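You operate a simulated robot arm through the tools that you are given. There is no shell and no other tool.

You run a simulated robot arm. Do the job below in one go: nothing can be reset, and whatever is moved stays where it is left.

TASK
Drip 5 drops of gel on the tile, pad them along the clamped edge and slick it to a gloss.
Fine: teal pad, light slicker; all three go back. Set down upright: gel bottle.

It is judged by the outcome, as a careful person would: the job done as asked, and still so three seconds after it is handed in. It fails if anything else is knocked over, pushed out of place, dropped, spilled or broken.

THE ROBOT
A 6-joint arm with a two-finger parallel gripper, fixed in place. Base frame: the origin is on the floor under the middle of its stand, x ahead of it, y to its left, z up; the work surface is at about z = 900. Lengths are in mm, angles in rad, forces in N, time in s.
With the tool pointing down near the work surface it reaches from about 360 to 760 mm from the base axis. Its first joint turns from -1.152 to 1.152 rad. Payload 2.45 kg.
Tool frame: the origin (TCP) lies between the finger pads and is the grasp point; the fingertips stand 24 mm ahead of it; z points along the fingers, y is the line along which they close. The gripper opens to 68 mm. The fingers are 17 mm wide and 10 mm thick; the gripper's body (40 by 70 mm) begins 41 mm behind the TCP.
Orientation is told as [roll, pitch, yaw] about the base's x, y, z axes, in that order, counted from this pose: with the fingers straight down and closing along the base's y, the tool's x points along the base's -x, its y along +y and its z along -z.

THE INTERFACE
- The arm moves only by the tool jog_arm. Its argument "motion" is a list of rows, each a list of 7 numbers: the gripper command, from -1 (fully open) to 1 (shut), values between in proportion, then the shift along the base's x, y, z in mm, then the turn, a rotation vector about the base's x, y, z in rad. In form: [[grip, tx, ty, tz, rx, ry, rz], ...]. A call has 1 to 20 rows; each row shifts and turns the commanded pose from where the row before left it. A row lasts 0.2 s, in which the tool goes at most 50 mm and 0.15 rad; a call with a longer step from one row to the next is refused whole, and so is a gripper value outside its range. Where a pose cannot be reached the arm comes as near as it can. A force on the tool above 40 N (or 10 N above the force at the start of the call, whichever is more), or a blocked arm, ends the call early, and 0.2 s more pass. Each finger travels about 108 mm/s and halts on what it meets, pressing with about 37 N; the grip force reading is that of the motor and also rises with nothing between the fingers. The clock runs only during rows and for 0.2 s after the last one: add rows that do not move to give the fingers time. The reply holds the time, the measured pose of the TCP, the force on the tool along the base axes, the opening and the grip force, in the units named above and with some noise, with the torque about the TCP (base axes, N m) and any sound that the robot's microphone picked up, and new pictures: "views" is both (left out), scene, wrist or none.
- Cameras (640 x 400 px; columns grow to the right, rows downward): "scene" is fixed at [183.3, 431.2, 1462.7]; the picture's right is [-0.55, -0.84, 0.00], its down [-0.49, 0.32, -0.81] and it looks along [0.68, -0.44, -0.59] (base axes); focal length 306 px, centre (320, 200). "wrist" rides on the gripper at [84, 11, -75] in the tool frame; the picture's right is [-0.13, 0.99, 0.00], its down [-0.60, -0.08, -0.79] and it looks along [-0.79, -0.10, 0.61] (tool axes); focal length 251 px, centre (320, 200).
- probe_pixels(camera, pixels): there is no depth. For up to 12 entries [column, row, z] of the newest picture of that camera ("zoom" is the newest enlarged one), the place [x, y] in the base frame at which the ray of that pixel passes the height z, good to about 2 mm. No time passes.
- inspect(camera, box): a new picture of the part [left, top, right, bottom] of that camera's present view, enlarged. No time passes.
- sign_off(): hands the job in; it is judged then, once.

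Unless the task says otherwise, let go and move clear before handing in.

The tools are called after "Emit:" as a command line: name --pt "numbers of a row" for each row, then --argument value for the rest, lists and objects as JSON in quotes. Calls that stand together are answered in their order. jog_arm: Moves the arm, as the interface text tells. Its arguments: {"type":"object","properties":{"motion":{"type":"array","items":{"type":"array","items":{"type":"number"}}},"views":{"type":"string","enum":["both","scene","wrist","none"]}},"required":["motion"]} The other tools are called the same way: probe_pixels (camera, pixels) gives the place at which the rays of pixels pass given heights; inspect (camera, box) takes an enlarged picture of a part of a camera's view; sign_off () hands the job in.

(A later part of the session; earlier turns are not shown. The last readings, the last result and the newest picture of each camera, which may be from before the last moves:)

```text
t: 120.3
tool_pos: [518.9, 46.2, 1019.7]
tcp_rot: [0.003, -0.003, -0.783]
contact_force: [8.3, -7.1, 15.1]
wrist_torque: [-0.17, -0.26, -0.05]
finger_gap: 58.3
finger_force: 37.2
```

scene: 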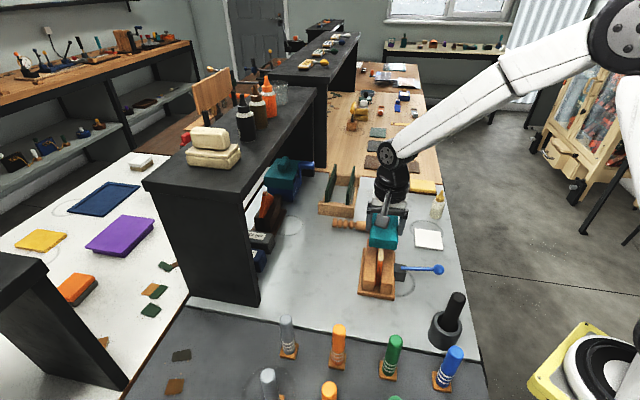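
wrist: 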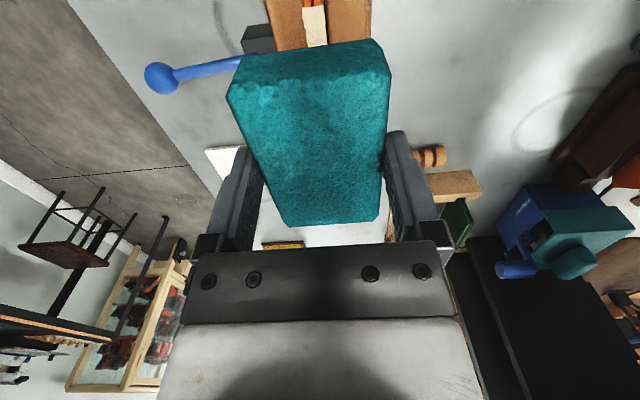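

The wipe is going well (15 N normal). I'll ease up by 0.3 mm and continue to the near end.

Emit:
jog_arm --pt "-0.55 -2.1 2.1 0.3 0 0 0" --pt "-0.55 -2.1 2.1 0 0 0 0" --pt "-0.55 -2.1 2.1 0 0 0 0" --pt "-0.55 -2.1 2.1 0 0 0 0" --pt "-0.55 -2.1 2.1 0 0 0 0" --pt "-0.55 -2.1 2.1 0 0 0 0" --views "none"

Emit:
jog_arm --pt "-0.55 -2.1 2.1 0 0 0 0" --pt "-0.55 -2.1 2.1 0 0 0 0" --pt "-0.55 -2.1 2.1 0 0 0 0" --pt "-0.55 -2.1 2.1 0 0 0 0" --pt "-0.55 -2.1 2.1 0 0 0 0" --pt "-0.55 -2.1 2.1 0 0 0 0" --views "scene"

Emit:
inspect --camera "scene" --box '[360, 210, 410, 290]'

```text
t: 121.7
tool_pos: [504.8, 58.0, 1020.5]
tcp_rot: [0.001, -0.003, -0.784]
contact_force: [7.8, -8.6, 16.1]
wrist_torque: [-0.29, -0.24, -0.01]
finger_gap: 58.5
finger_force: 36.4
```

```text
t: 123.1
tool_pos: [491.7, 72.0, 1019.4]
tcp_rot: [0.002, -0.001, -0.784]
contact_force: [8.1, -6.5, 16.0]
wrist_torque: [-0.42, -0.46, 0.0]
finger_gap: 58.5
finger_force: 37.0
```

scene: 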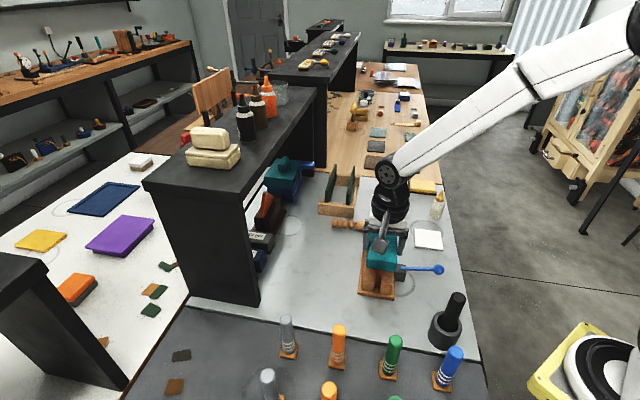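

```text
5.00 times, centred on (385, 250) of scene
```

zoom: 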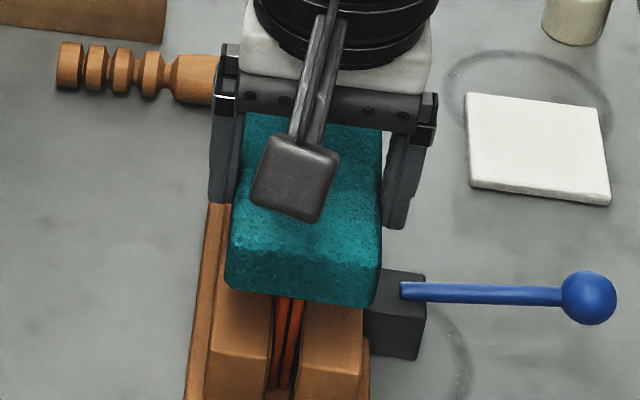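

At (492,72), still in contact. I'll go the last 15 mm to the near end, then lift and inspect the edge.

Emit:
jog_arm --pt "-0.55 -2.1 2.1 0 0 0 0" --pt "-0.55 -2.1 2.1 0 0 0 0" --pt "-0.55 -2.1 2.1 0 0 0 0" --pt "-0.55 -2.1 2.1 0 0 0 0" --pt "-0.55 -2.1 2.1 0 0 0 0" --pt "-0.55 0 0 1.5 0 0 0" --pt "-0.55 0 0 10 0 0 0" --pt "-0.55 0 0 30 0 0 0" --pt "-0.55 0 0 30 0 0 0" --pt "-0.55 0 0 0 0 0 0" --views "both"

Emit:
inspect --camera "scene" --box '[360, 215, 410, 300]'

```text
t: 125.3
tool_pos: [483.7, 83.2, 1091.5]
tcp_rot: [0.0, -0.001, -0.782]
contact_force: [0.2, 0.0, -0.2]
wrist_torque: [-0.01, 0.0, -0.02]
finger_gap: 58.2
finger_force: 37.2
```

scene: 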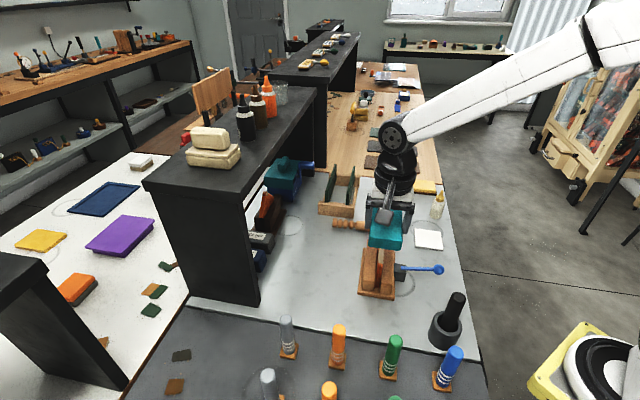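
wrist: 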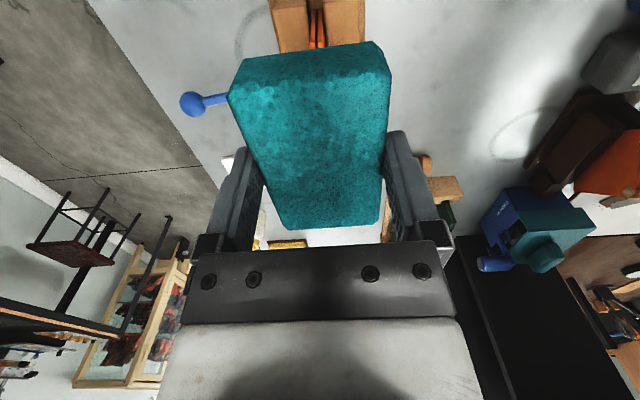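

```text
4.71 times, centred on (385, 258) of scene
```

zoom: 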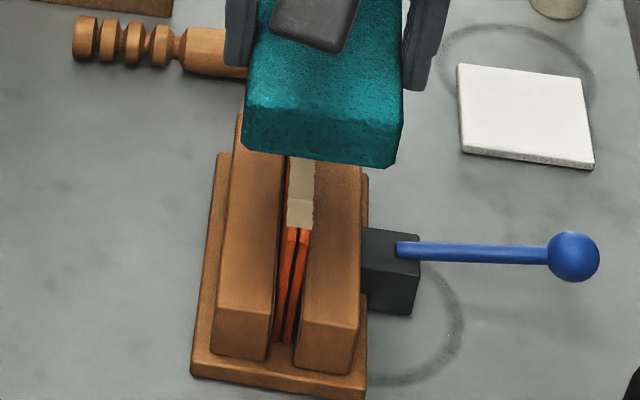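

The near-end stretch of the edge (zoom (300,213)) looks paler than the part further along, possibly not coated. I'll move the pad aside to see the whole edge.

Emit:
jog_arm --pt "-0.55 5 -45 0 0 0 0" --pt "-0.55 5 -45 0 0 0 0" --pt "-0.55 5 -30 0 0 0 0" --pt "-0.55 0 0 0 0 0 0" --views "scene"

Emit:
inspect --camera "scene" --box '[365, 225, 400, 275]'

```text
t: 126.3
tool_pos: [495.8, -35.8, 1093.6]
tcp_rot: [0.001, -0.001, -0.785]
contact_force: [-0.5, -0.6, -0.3]
wrist_torque: [0.0, 0.0, 0.0]
finger_gap: 58.1
finger_force: 36.6
```

scene: 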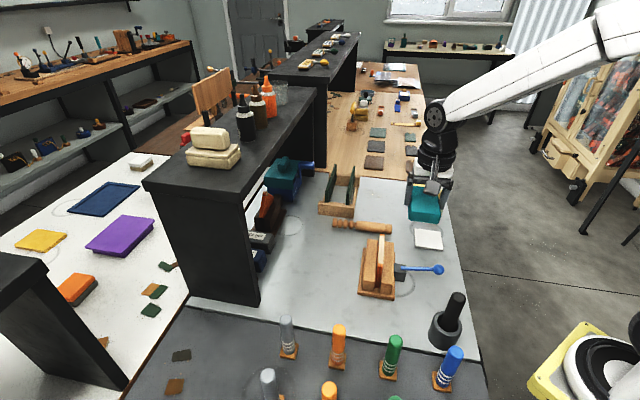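

```text
8.00 times, centred on (382, 250) of scene
```

zoom: 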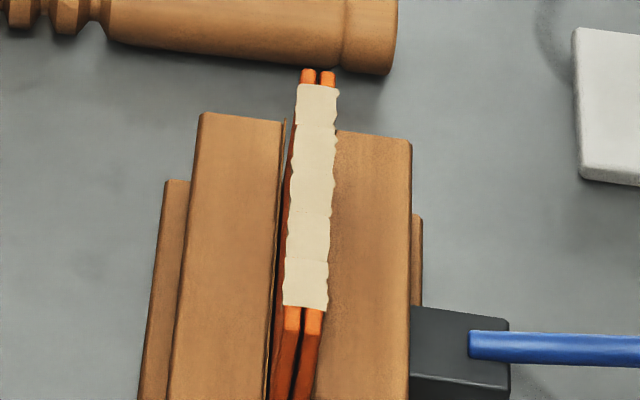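

The whole pale edge is visible now. I'll zoom in tightly to compare the coating along its length.

Emit:
inspect --camera "scene" --box '[374, 232, 390, 252]'

Emit:
inspect --camera "scene" --box '[374, 246, 390, 266]'

```text
16.00 times, centred on (382, 242) of scene
```

zoom: 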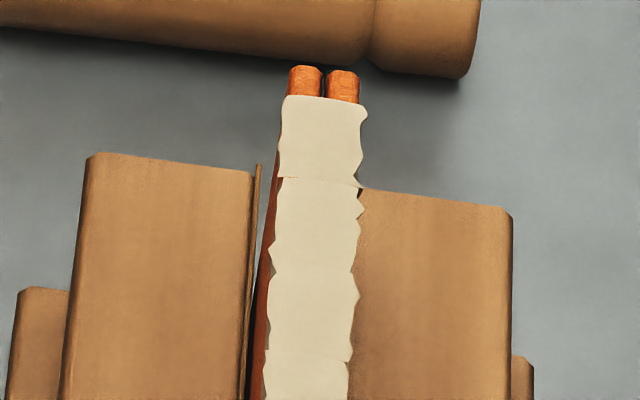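

```text
16.00 times, centred on (382, 256) of scene
```

zoom: 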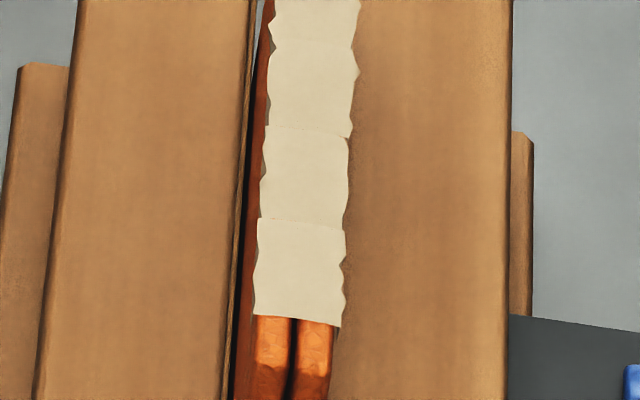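

All five stretches of the edge look evenly tan now, where they were near-white before, so the gel is on and the clamp hasn't moved. I'll carry the pad back above its original spot.

Emit:
jog_arm --pt "-0.55 20 -12 0 0 0 0" --pt "-0.55 36 -21.6 0 0 0 0" --pt "-0.55 36 -21.6 0 0 0 0" --pt "-0.55 36 -21.6 0 0 0 0" --pt "-0.55 36 -21.6 0 0 0 0" --pt "-0.55 36 -21.6 0 0 0 0" --pt "-0.55 20.7 -12.4 0 0 0 0" --pt "-0.55 0 0 -25 0 0 0" --pt "-0.55 0 0 -35 0 0 0" --pt "-0.55 0 0 -35 0 0 0" --pt "-0.55 0 0 -20 0 0 0" --pt "-0.55 0 0 -12 0 0 0" --pt "-0.55 0 0 -8 0 0 0" --pt "-0.55 0 0 0 0 0 0" --views "both"

Emit:
inspect --camera "scene" --box '[360, 150, 430, 220]'

```text
t: 129.3
tool_pos: [717.8, -171.9, 956.4]
tcp_rot: [0.002, -0.003, -0.783]
contact_force: [0.2, 0.7, 0.6]
wrist_torque: [0.02, -0.02, 0.02]
finger_gap: 58.1
finger_force: 37.1
```

scene: 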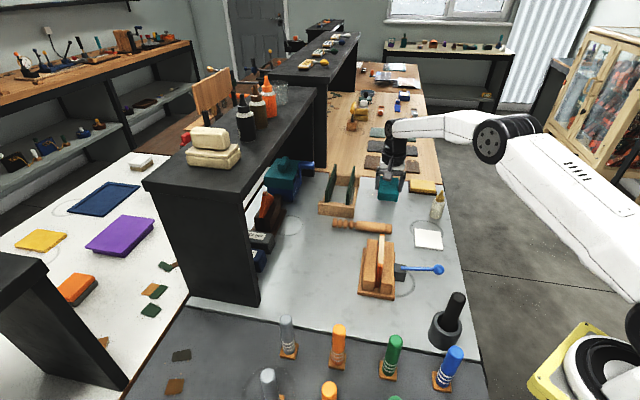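
wrist: 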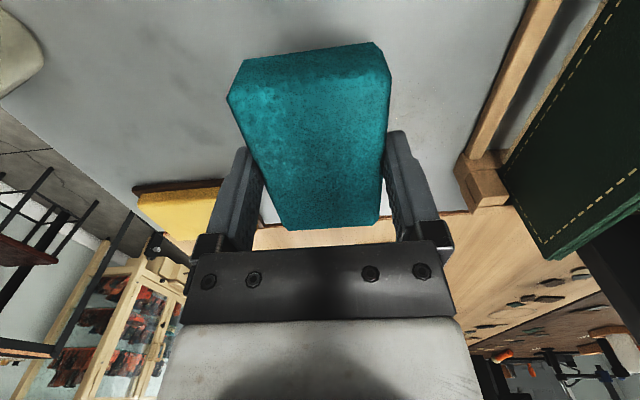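

```text
5.71 times, centred on (395, 185) of scene
```

zoom: 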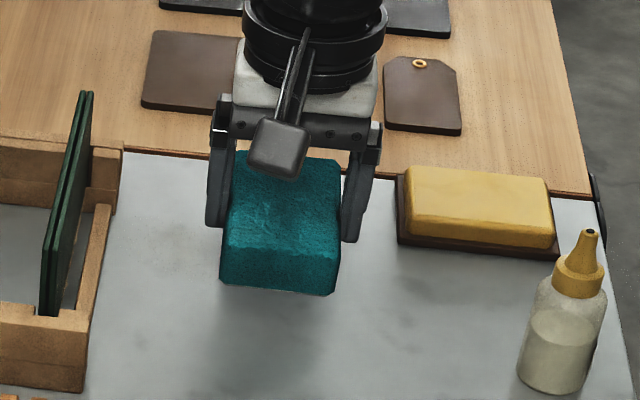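

I'm 19 mm above the bench over the pad's spot. I'll correct by (-2,+4) and lower to just above the surface.

Emit:
jog_arm --pt "-0.55 -2 4 -6 0 0 0" --pt "-0.55 0 0 -6 0 0 0" --pt "-0.55 0 0 -4 0 0 0" --pt "-0.55 0 0 0 0 0 0" --views "none"

Emit:
jog_arm --pt "-0.55 0 0 -1 0 0 0" --pt "-0.55 0 0 0 0 0 0" --views "none"

```text
t: 130.3
tool_pos: [715.3, -166.2, 940.6]
tcp_rot: [0.002, -0.002, -0.784]
contact_force: [-0.9, 0.0, 0.1]
wrist_torque: [-0.01, 0.0, 0.01]
finger_gap: 58.1
finger_force: 37.6
```

```text
t: 130.9
tool_pos: [715.2, -166.2, 938.6]
tcp_rot: [0.001, -0.002, -0.784]
contact_force: [-0.3, 0.8, -0.1]
wrist_torque: [0.02, -0.01, 0.02]
finger_gap: 58.4
finger_force: 36.8
```

Emit:
jog_arm --pt "-0.55 0 0 -1 0 0 0" --pt "-0.55 0 0 0 0 0 0" --views "none"

Emit:
jog_arm --pt "-0.55 0 0 -0.8 0 0 0" --pt "-0.55 0 0 0 0 0 0" --views "none"

```text
t: 131.5
tool_pos: [715.1, -166.2, 939.1]
tcp_rot: [0.002, -0.003, -0.783]
contact_force: [-0.7, 0.0, -0.2]
wrist_torque: [0.01, -0.01, 0.01]
finger_gap: 58.3
finger_force: 36.7
```

```text
t: 132.1
tool_pos: [714.9, -166.3, 938.3]
tcp_rot: [0.001, -0.002, -0.783]
contact_force: [0.0, 0.4, 0.4]
wrist_torque: [0.01, 0.03, -0.04]
finger_gap: 58.1
finger_force: 37.0
```

The readings show no contact yet. Two more small steps down.

Emit:
jog_arm --pt "-0.55 0 0 -0.8 0 0 0" --pt "-0.55 0 0 0 0 0 0" --views "none"

Emit:
jog_arm --pt "-0.55 0 0 -0.6 0 0 0" --pt "-0.55 0 0 0 0 0 0" --views "none"

```text
t: 132.7
tool_pos: [714.4, -165.5, 937.3]
tcp_rot: [0.001, -0.002, -0.783]
contact_force: [0.4, 0.6, -0.1]
wrist_torque: [-0.01, 0.02, 0.0]
finger_gap: 58.7
finger_force: 36.7
```

```text
t: 133.3
tool_pos: [715.7, -165.3, 936.1]
tcp_rot: [0.002, -0.003, -0.782]
contact_force: [-0.2, -0.3, 0.6]
wrist_torque: [-0.03, 0.06, 0.05]
finger_gap: 58.2
finger_force: 37.0
```

Emit:
jog_arm --pt "-0.55 0 0 -0.7 0 0 0" --pt "-0.55 0 0 0 0 0 0" --views "none"

Emit:
jog_arm --pt "-0.55 0 0 -0.7 0 0 0" --pt "-0.55 0 0 0 0 0 0" --views "none"

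```text
t: 133.9
tool_pos: [715.3, -166.7, 937.1]
tcp_rot: [0.002, -0.004, -0.783]
contact_force: [-1.7, 2.6, 8.1]
wrist_torque: [0.3, 0.35, -0.04]
finger_gap: 58.3
finger_force: 36.7
```

```text
t: 134.5
tool_pos: [716.6, -167.6, 936.4]
tcp_rot: [0.003, -0.006, -0.784]
contact_force: [2.6, 0.5, 14.6]
wrist_torque: [0.38, 0.44, -0.15]
finger_gap: 58.3
finger_force: 36.7
```

The pad is resting on the bench (15 N). I'll open the fingers gradually.

Emit:
jog_arm --pt "-0.6 0 0 0.4 0 0 0" --pt "-0.68 0 0 0 0 0 0" --pt "-0.75 0 0 0 0 0 0" --pt "-0.9 0 0 0 0 0 0" --pt "-1 0 0 0 0 0 0" --pt "-1 0 0 0 0 0 0" --views "none"

Emit:
jog_arm --pt "-1 0 0 10 0 0 0" --pt "-1 0 0 25 0 0 0" --pt "-1 0 0 40 0 0 0" --pt "-1 0 0 40 0 0 0" --pt "-1 0 0 0 0 0 0" --views "both"

Emit:
inspect --camera "scene" --box '[340, 150, 460, 260]'

```text
t: 135.9
tool_pos: [714.1, -166.8, 935.6]
tcp_rot: [0.001, -0.001, -0.783]
contact_force: [0.5, 0.3, -0.7]
wrist_torque: [0.01, -0.02, 0.0]
finger_gap: 68.1
finger_force: 0.1
```

```text
t: 137.1
tool_pos: [715.5, -167.1, 1051.3]
tcp_rot: [0.002, -0.004, -0.784]
contact_force: [0.2, 0.7, -0.2]
wrist_torque: [0.04, -0.02, 0.01]
finger_gap: 68.2
finger_force: 0.0
```

scene: 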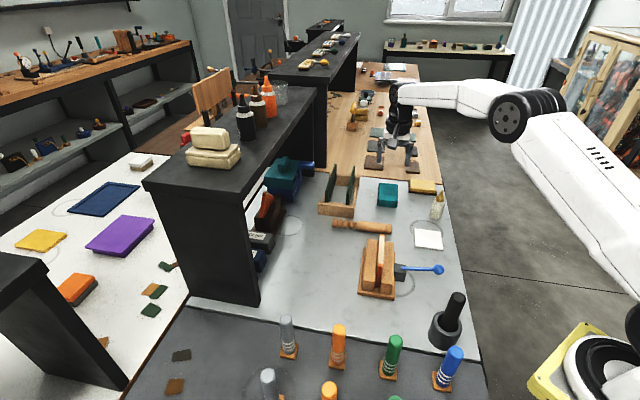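
wrist: 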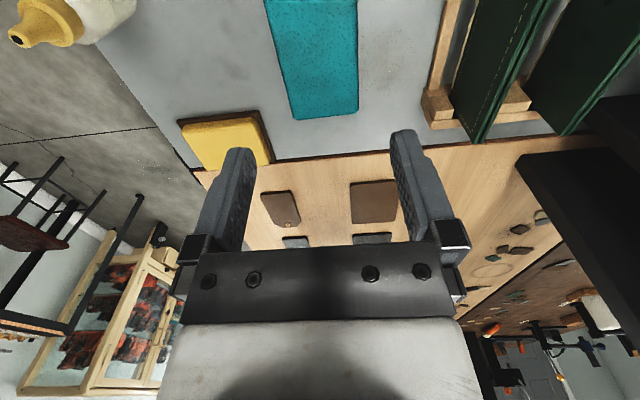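

```text
3.64 times, centred on (400, 205) of scene
```

zoom: 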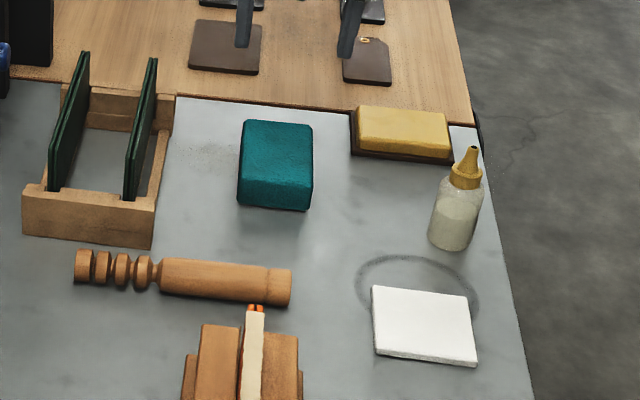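

The pad is back in its place (same spot in the zoom), and bottle and tile look right. Now the slicker: I'll turn the gripper to yaw +0.785 so the fingers close across it, and move to a viewing position.

Emit:
jog_arm --pt "-1 -10.5 7 4.5 0 0 0.1427" --pt "-1 -10.5 7 4.5 0 0 0.1427" --pt "-1 -10.5 7 4.5 0 0 0.1427" --pt "-1 -10.5 7 4.5 0 0 0.1427" --pt "-1 -10.5 7 4.5 0 0 0.1427" --pt "-1 -10.5 7 4.5 0 0 0.1427" --pt "-1 -10.5 7 4.5 0 0 0.1427" --pt "-1 -10.5 7 4.5 0 0 0.1427" --pt "-1 -10.5 7 4.5 0 0 0.1427" --pt "-1 -10.5 7 4.5 0 0 0.1427" --pt "-1 -10.5 7 4.5 0 0 0.1427" --pt "-1 0 0 0 0 0 0" --views "both"

```text
t: 139.7
tool_pos: [601.0, -89.1, 1101.0]
tcp_rot: [0.002, -0.001, 0.788]
contact_force: [-0.9, -0.7, 0.6]
wrist_torque: [0.02, 0.0, 0.01]
finger_gap: 68.1
finger_force: 0.1
```

scene: 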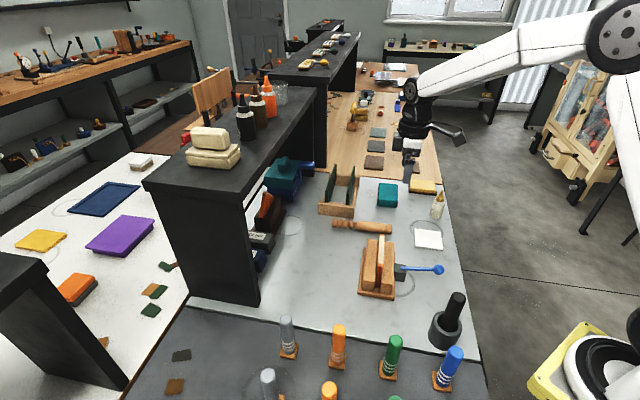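
wrist: 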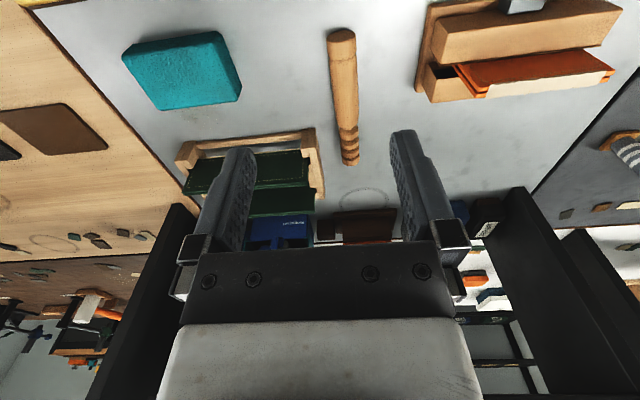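

The wrist view shows the slicker from (341,32) to (350,163), aligned with the gripper, and the leather edge at (490–610, 75–97). I'll zoom on both and measure.

Emit:
inspect --camera "wrist" --box '[300, 20, 400, 180]'

Emit:
inspect --camera "wrist" --box '[410, 0, 630, 120]'

Emit:
inspect --camera "scene" --box '[325, 205, 400, 245]'

```text
2.50 times, centred on (350, 100) of wrist
```

zoom: 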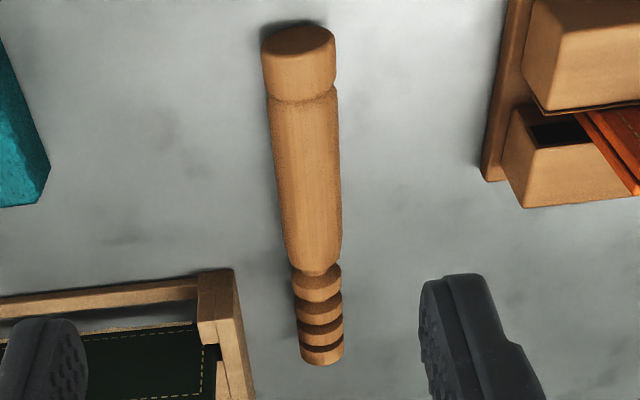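

```text
2.91 times, centred on (520, 60) of wrist
```

zoom: 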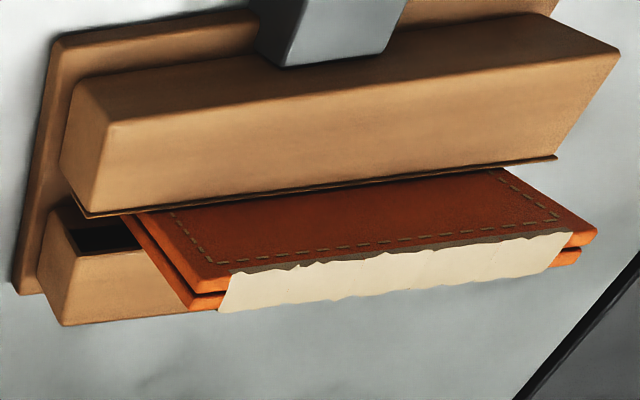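

```text
8.53 times, centred on (362, 225) of scene
```

zoom: 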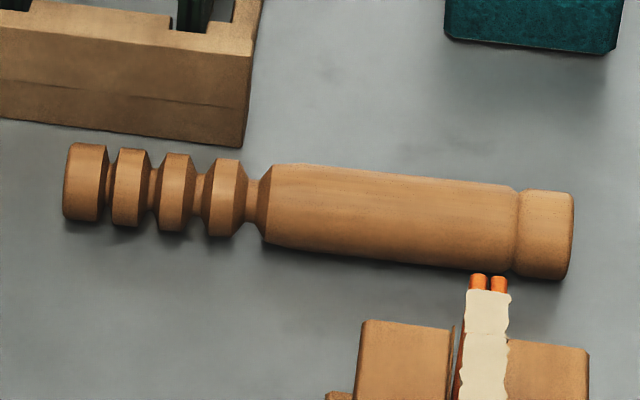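

The slicker has a smooth handle and a grooved head. I'll zoom into the head to judge the groove widths against the 12 mm edge.

Emit:
inspect --camera "scene" --box '[328, 215, 358, 237]'

Emit:
inspect --camera "wrist" --box '[335, 110, 365, 170]'

```text
16.00 times, centred on (343, 226) of scene
```

zoom: 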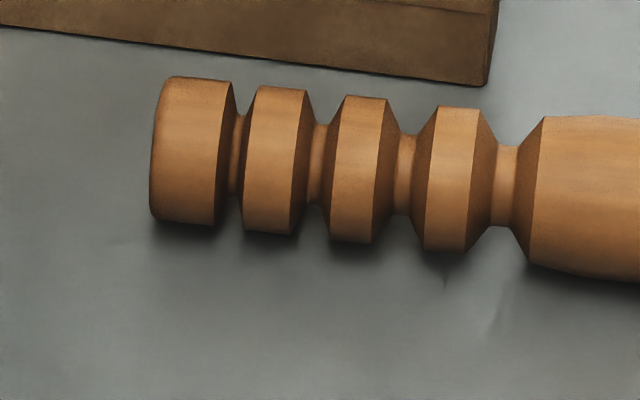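

```text
6.67 times, centred on (350, 140) of wrist
```

zoom: 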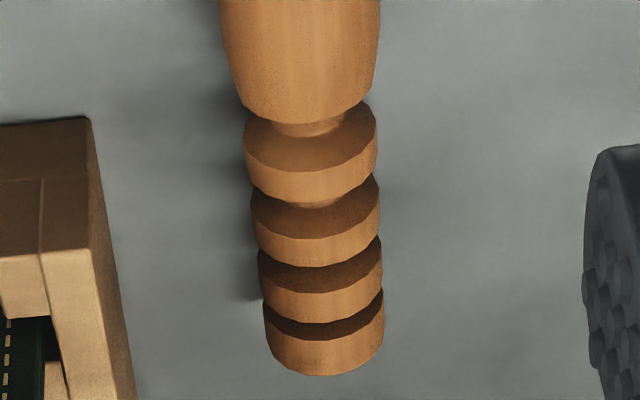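

The grooves widen towards the handle (about 4.5, 6.6, 8.7 and 11.7 mm); the one next to the handle fits this 10.5 mm double-layer edge. I'll probe the slicker axis and that groove's position in both views.

Emit:
probe_pixels --camera "wrist" --pixels '[[341.8, 48, 914], [345.6, 92, 914], [349.2, 136, 914], [350.8, 162, 905], [341, 30, 914], [348, 121, 914]]'

Emit:
probe_pixels --camera "scene" --pixels '[[354.9, 224.5, 914], [354.9, 224.5, 920], [333, 222.5, 914], [390, 230.5, 914], [372, 228, 914], [345, 223.5, 914]]'

```text
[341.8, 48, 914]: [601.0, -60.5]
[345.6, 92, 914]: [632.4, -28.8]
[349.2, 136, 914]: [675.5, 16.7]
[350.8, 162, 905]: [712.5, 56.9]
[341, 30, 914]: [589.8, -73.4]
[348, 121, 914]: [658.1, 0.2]
```

```text
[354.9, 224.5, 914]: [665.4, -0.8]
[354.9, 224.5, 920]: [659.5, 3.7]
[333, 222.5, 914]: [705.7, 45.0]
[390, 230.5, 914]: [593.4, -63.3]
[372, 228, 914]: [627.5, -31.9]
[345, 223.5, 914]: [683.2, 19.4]
```

The slicker axis runs along (0.694,0.720) through (650,-10), and the widest groove is about 19 mm further along. I'll move above the grasp point on the handle, narrow the opening to 46 mm, and lower to z≈965.

Emit:
jog_arm --pt "-0.35 24.5 39.5 0 0 0 0.006" --pt "-0.35 24.6 39.6 0 0 0 0.006" --pt "-0.35 0 0 -35 0 0 0" --pt "-0.35 0 0 -40 0 0 0" --pt "-0.35 0 0 -35 0 0 0" --pt "-0.35 0 0 -26 0 0 0" --pt "-0.35 0 0 0 0 0 0" --views "both"

Emit:
inspect --camera "scene" --box '[320, 180, 400, 250]'

```text
t: 141.3
tool_pos: [649.7, -8.4, 960.5]
tcp_rot: [0.003, -0.002, 0.801]
contact_force: [-0.9, -0.5, -0.2]
wrist_torque: [-0.03, -0.03, -0.02]
finger_gap: 46.0
finger_force: 0.1
```

scene: 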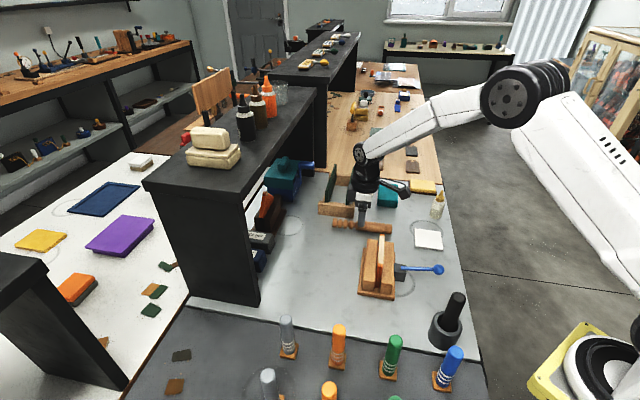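
wrist: 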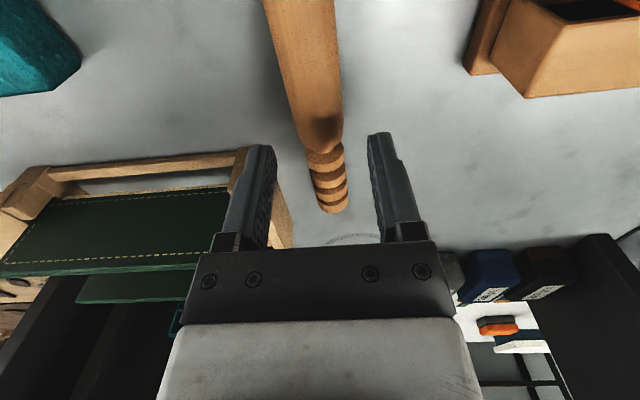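

```text
5.71 times, centred on (360, 215) of scene
```

zoom: 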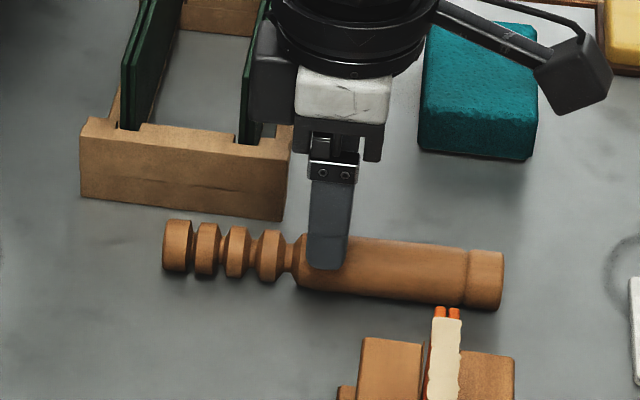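

The fingers are lined up on either side of the handle just beside the wide groove. I'll lower to z≈928 (fingertips about 4 mm above the bench).

Emit:
jog_arm --pt "-0.35 0.4 -1.6 -14 0 0 0" --pt "-0.35 0 0 -11 0 0 0" --pt "-0.35 0 0 -7 0 0 0" --pt "-0.35 0 0 0 0 0 0" --views "both"

Emit:
inspect --camera "scene" --box '[320, 180, 400, 250]'

```text
t: 142.3
tool_pos: [650.1, -11.0, 930.4]
tcp_rot: [0.001, -0.002, 0.8]
contact_force: [0.4, 0.6, 0.3]
wrist_torque: [0.01, 0.01, 0.02]
finger_gap: 45.8
finger_force: 0.1
```

scene: 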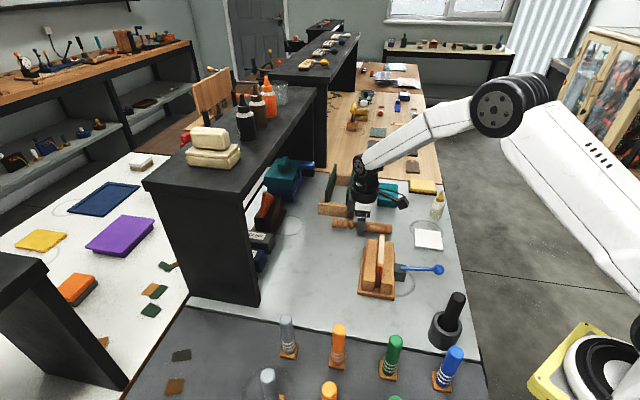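
wrist: 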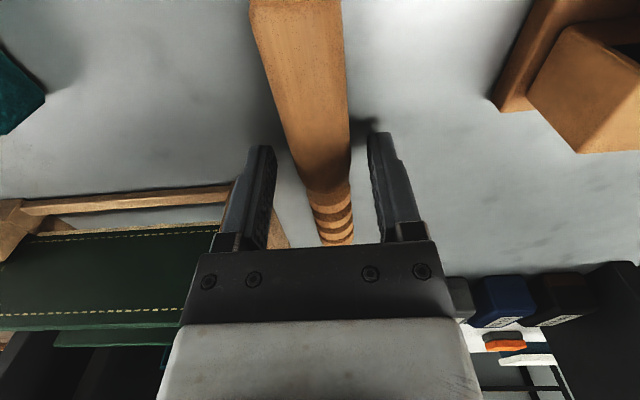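

```text
5.71 times, centred on (360, 215) of scene
```

zoom: 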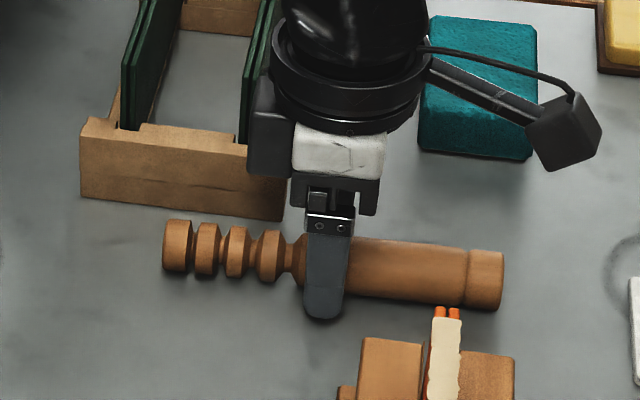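

The fingers straddle the handle correctly. I'll lower 1.5 mm more and close on it gradually.

Emit:
jog_arm --pt "-0.35 0 0 -1.5 0 0 0" --pt "-0.1 0 0 0 0 0 0" --pt "0.05 0 0 0 0 0 0" --pt "0.15 0 0 0 0 0 0" --pt "0.25 0 0 0 0 0 0" --pt "0.3 0 0 0 0 0 0" --pt "0.3 0 0 0 0 0 0" --views "wrist"

```text
t: 143.9
tool_pos: [650.4, -11.4, 929.7]
tcp_rot: [0.003, -0.001, 0.798]
contact_force: [-0.1, -0.1, 0.0]
wrist_torque: [-0.01, 0.0, -0.12]
finger_gap: 27.8
finger_force: 36.8
```

wrist: 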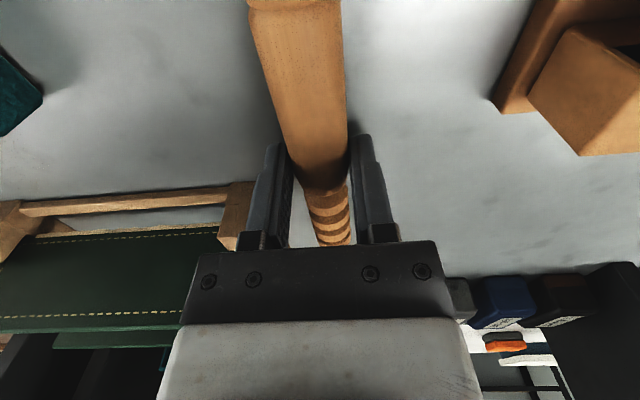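

The slicker handle is gripped at 27.8 mm with 37 N. I'll lift it straight up and check it's held level.

Emit:
jog_arm --pt "0.3 0 0 8 0 0 0" --pt "0.3 0 0 20 0 0 0" --pt "0.3 0 0 30 0 0 0" --pt "0.3 0 0 35 0 0 0" --pt "0.3 0 0 35 0 0 0" --pt "0.3 0 0 0 0 0 0" --views "both"

Emit:
inspect --camera "scene" --box '[320, 150, 410, 240]'

```text
t: 145.3
tool_pos: [650.7, -6.5, 1058.6]
tcp_rot: [0.002, -0.001, 0.796]
contact_force: [0.0, 0.0, -1.2]
wrist_torque: [-0.03, -0.01, -0.09]
finger_gap: 27.3
finger_force: 37.0
```

scene: 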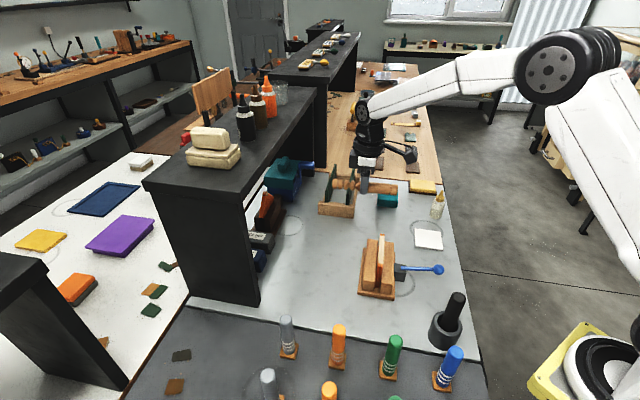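
wrist: 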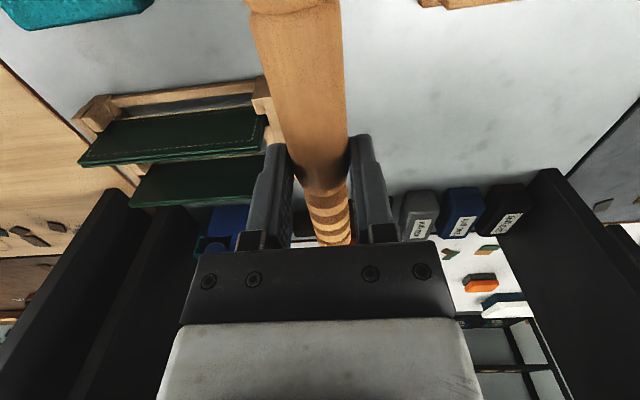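

```text
4.44 times, centred on (365, 195) of scene
```

zoom: 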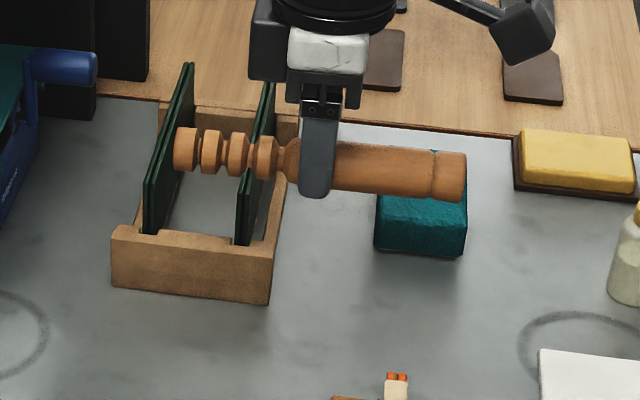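

The slicker is held level and firm. I'll carry it over the clamp at this height and look for the lever ball's position.

Emit:
jog_arm --pt "0.3 -20 5 5 0 0 0" --pt "0.3 -38 12 5 0 0 0" --pt "0.3 -38 12 0 0 0 0" --pt "0.3 -38 12 0 0 0 0" --pt "0.3 -20 7.5 0 0 0 0" --pt "0.3 0 0 0 0 0 0" --views "both"

Emit:
inspect --camera "scene" --box '[350, 180, 460, 300]'

Emit:
inspect --camera "wrist" --box '[100, 0, 500, 250]'

```text
t: 146.7
tool_pos: [494.3, 39.7, 1066.7]
tcp_rot: [0.001, -0.002, 0.799]
contact_force: [-0.7, 0.7, -0.7]
wrist_torque: [0.0, 0.03, -0.02]
finger_gap: 27.4
finger_force: 36.9
```

scene: 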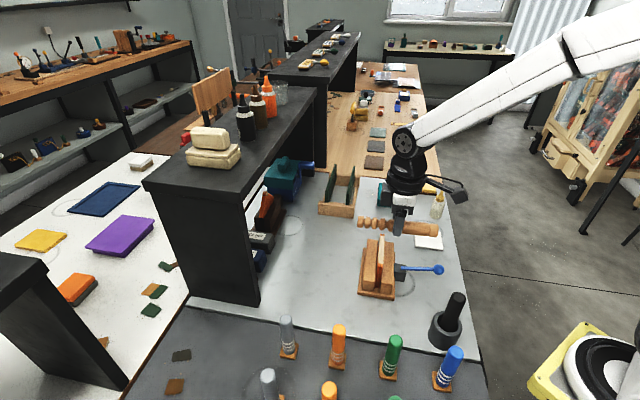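
wrist: 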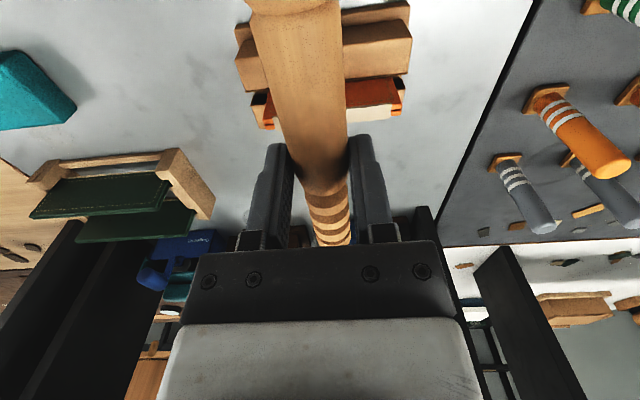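

```text
3.33 times, centred on (405, 240) of scene
```

zoom: 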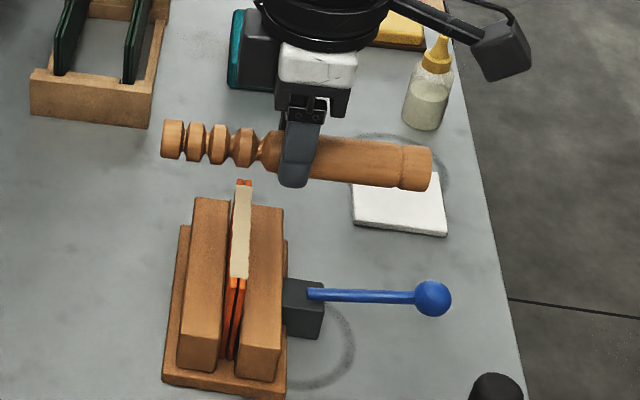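

```text
1.60 times, centred on (300, 125) of wrist
```

zoom: 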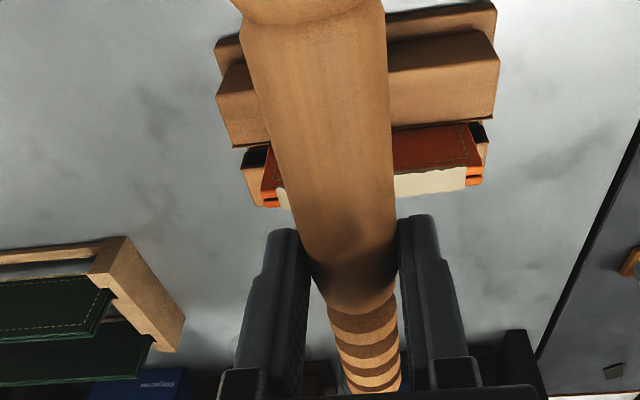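

Both ends of the leather edge show on either side of the slicker. I'll zoom on them to refine the edge line for aligning the groove.

Emit:
inspect --camera "wrist" --box '[230, 70, 430, 140]'

Emit:
inspect --camera "wrist" --box '[290, 160, 370, 250]'

```text
3.20 times, centred on (330, 105) of wrist
```

zoom: 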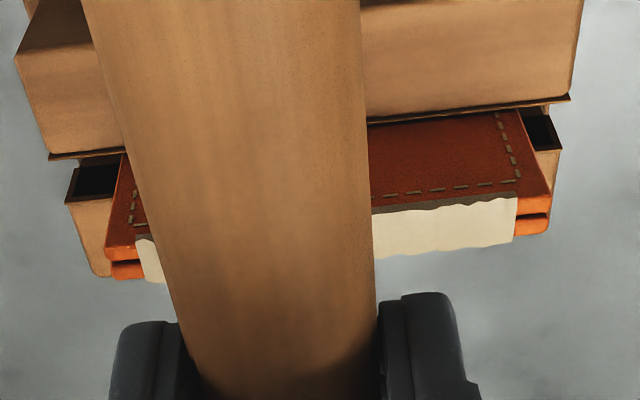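

```text
4.44 times, centred on (330, 205) of wrist
```

zoom: 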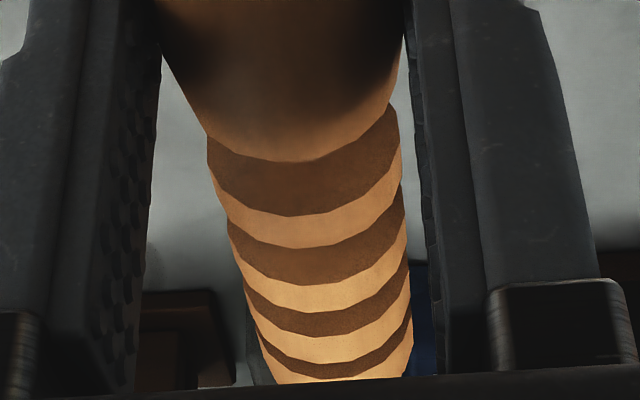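

I'll probe both ends of the pale edge at z=985 in this view, along with the lever ball in the scene at several heights.

Emit:
probe_pixels --camera "wrist" --pixels '[[390.6, 110.9, 985], [390.8, 104.4, 985], [390.3, 117.5, 985], [272.8, 123.75, 985], [346.5, 116, 985], [346, 109.5, 985], [346, 122.5, 985]]'

Emit:
probe_pixels --camera "scene" --pixels '[[439, 269, 920], [439, 269, 935], [439, 269, 950], [382.2, 234.5, 985], [381, 261.4, 985], [404, 268, 935]]'

```text
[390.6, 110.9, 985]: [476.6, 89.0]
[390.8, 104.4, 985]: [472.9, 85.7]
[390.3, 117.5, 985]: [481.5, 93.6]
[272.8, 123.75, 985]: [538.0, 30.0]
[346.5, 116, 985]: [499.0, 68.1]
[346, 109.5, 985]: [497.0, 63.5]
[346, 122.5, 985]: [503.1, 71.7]
```

```text
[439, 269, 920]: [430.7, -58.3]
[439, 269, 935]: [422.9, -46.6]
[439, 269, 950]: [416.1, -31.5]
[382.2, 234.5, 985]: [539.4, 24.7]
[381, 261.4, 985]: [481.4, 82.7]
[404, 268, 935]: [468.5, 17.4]
```

The edge line fits 0.702x+0.711y≈397.5, and the lever ball is low and clear. Now I'll pin down where the wide groove is relative to the gripper, with a tight zoom on the held slicker.

Emit:
inspect --camera "scene" --box '[370, 210, 410, 245]'

```text
11.43 times, centred on (390, 228) of scene
```

zoom: 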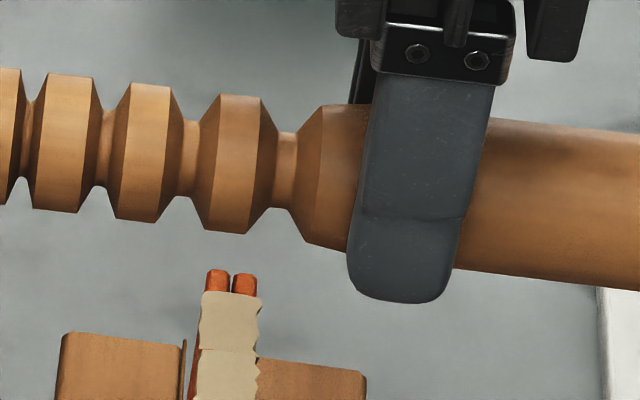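

The groove's centre is at zoom (286,168). I'll probe that at the slicker's axis height.

Emit:
probe_pixels --camera "zoom" --pixels '[[286, 168, 1051], [286, 168, 1048], [286, 168, 1054], [255, 165, 1051], [315, 172, 1051], [405, 290, 1043]]'

```text
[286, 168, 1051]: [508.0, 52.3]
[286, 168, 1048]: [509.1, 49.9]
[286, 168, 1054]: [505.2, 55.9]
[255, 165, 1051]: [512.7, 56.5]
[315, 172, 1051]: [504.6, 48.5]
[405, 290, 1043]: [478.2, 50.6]
```

The groove is 18.6 mm beyond the TCP, so it needs about 3 mm more to sit over the edge line. I'll shift by that and lower to about 10 mm above the edge.

Emit:
jog_arm --pt "0.3 2.1 2.1 -10 0 0 0" --pt "0.3 0 0 -15 0 0 0" --pt "0.3 0 0 -12 0 0 0" --pt "0.3 0 0 -7 0 0 0" --pt "0.3 0 0 0 0 0 0" --views "both"

Emit:
inspect --camera "scene" --box '[365, 225, 405, 265]'

Emit:
inspect --camera "wrist" --box '[230, 90, 430, 210]'

```text
t: 147.9
tool_pos: [495.3, 38.8, 1022.8]
tcp_rot: [0.002, 0.001, 0.797]
contact_force: [0.2, 0.1, -1.6]
wrist_torque: [0.0, -0.01, 0.0]
finger_gap: 27.2
finger_force: 37.1
```

scene: 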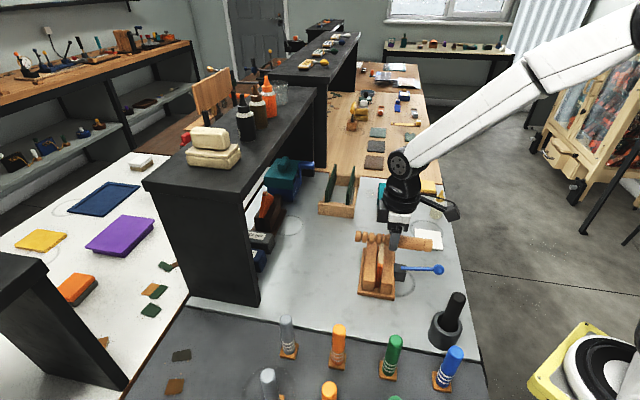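
wrist: 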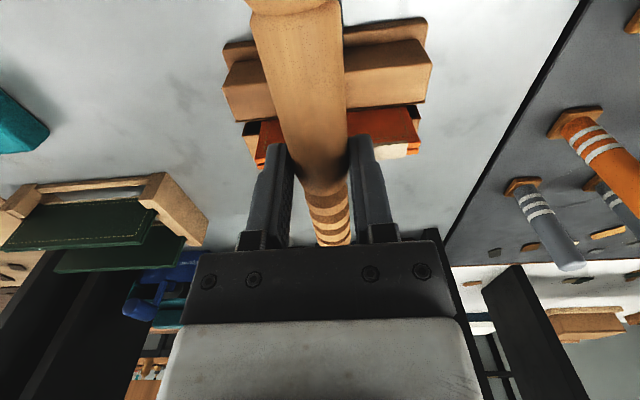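

```text
10.00 times, centred on (385, 245) of scene
```

zoom: 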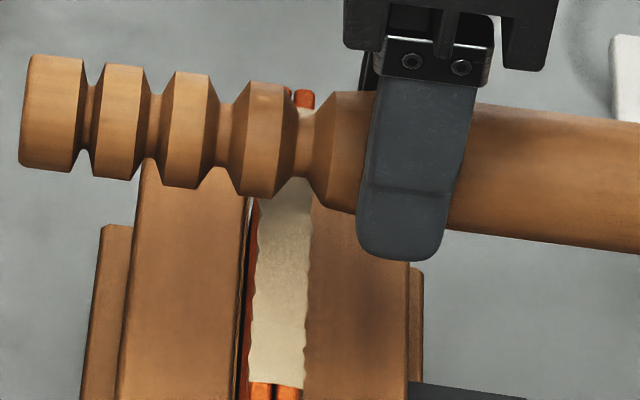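

```text
3.20 times, centred on (330, 150) of wrist
```

zoom: 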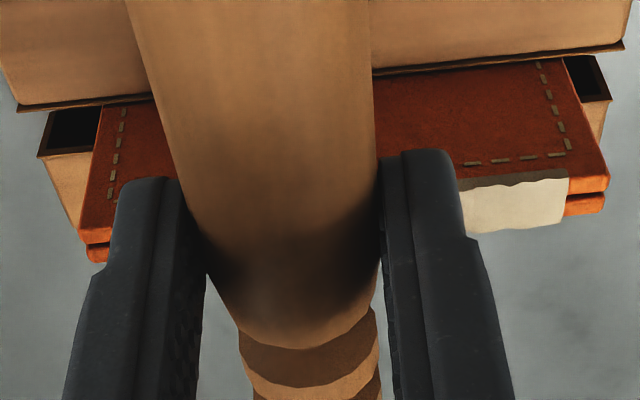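

In the zoom the groove sits about 2.3 mm to the right of the edge's centre. I'll shift by (1.6,1.6), lower 6 mm and check again.

Emit:
jog_arm --pt "0.3 1.6 1.6 -3 0 0 0" --pt "0.3 0 0 -3 0 0 0" --pt "0.3 0 0 0 0 0 0" --views "scene"

Emit:
inspect --camera "scene" --box '[365, 225, 405, 265]'

```text
t: 148.7
tool_pos: [499.6, 41.0, 1018.0]
tcp_rot: [0.001, 0.0, 0.798]
contact_force: [0.3, 0.5, -0.7]
wrist_torque: [-0.03, 0.0, 0.02]
finger_gap: 27.5
finger_force: 37.0
```

scene: 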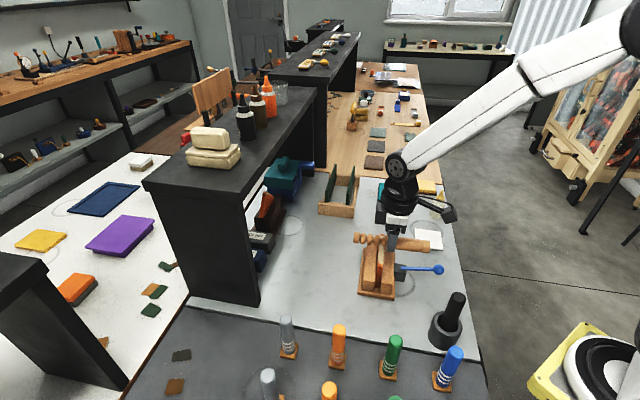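

```text
10.00 times, centred on (385, 245) of scene
```

zoom: 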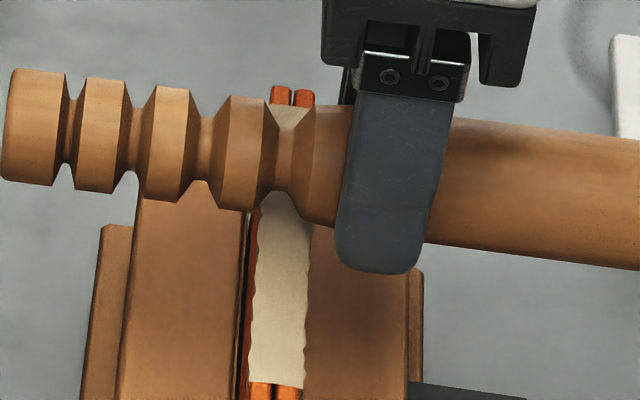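

Now it's about 1 mm too far the other way. I'll correct by (-0.7,-0.7) and step down to light contact.

Emit:
jog_arm --pt "0.3 -0.7 -0.7 -2 0 0 0" --pt "0.3 0 0 0 0 0 0" --views "none"

Emit:
jog_arm --pt "0.3 0 0 -1.5 0 0 0" --pt "0.3 0 0 0 0 0 0" --views "scene"

Emit:
inspect --camera "scene" --box '[365, 225, 405, 265]'

```text
t: 149.3
tool_pos: [498.9, 40.1, 1016.8]
tcp_rot: [-0.001, -0.004, 0.798]
contact_force: [0.3, 0.8, 2.8]
wrist_torque: [0.06, -0.01, 0.03]
finger_gap: 27.2
finger_force: 36.9
```

```text
t: 149.9
tool_pos: [499.9, 39.9, 1014.9]
tcp_rot: [-0.003, -0.007, 0.797]
contact_force: [1.6, 0.0, 13.8]
wrist_torque: [0.19, -0.26, -0.06]
finger_gap: 27.1
finger_force: 36.9
```

scene: 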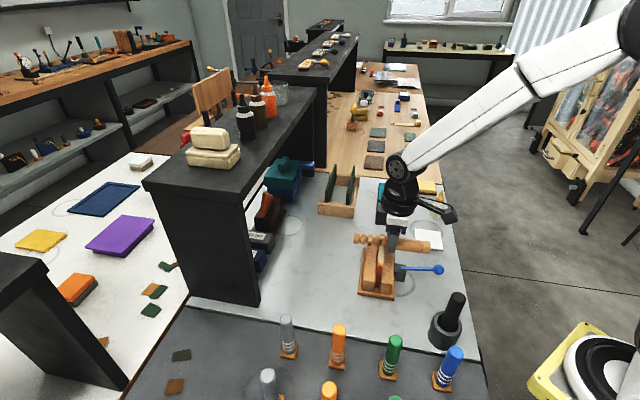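

```text
10.00 times, centred on (385, 245) of scene
```

zoom: 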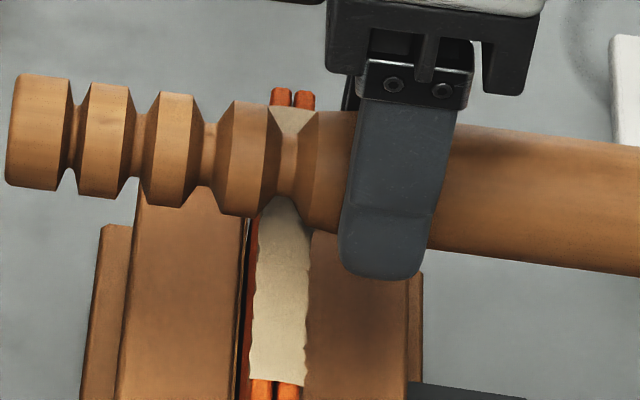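

The edge is seated in the wide groove with 14 N of contact. I'll ease up slightly and start stroking along the edge toward the far end.

Emit:
jog_arm --pt "0.3 0 0 0.5 0 0 0" --pt "0.3 2.1 -2.1 0 0 0 0" --pt "0.3 2.1 -2.1 0 0 0 0" --pt "0.3 2.1 -2.1 0 0 0 0" --pt "0.3 2.1 -2.1 0 0 0 0" --views "none"

```text
t: 151.1
tool_pos: [505.6, 30.6, 1014.9]
tcp_rot: [0.001, 0.0, 0.799]
contact_force: [-4.4, 3.5, 10.8]
wrist_torque: [0.29, -0.05, 0.1]
finger_gap: 27.0
finger_force: 36.7
```

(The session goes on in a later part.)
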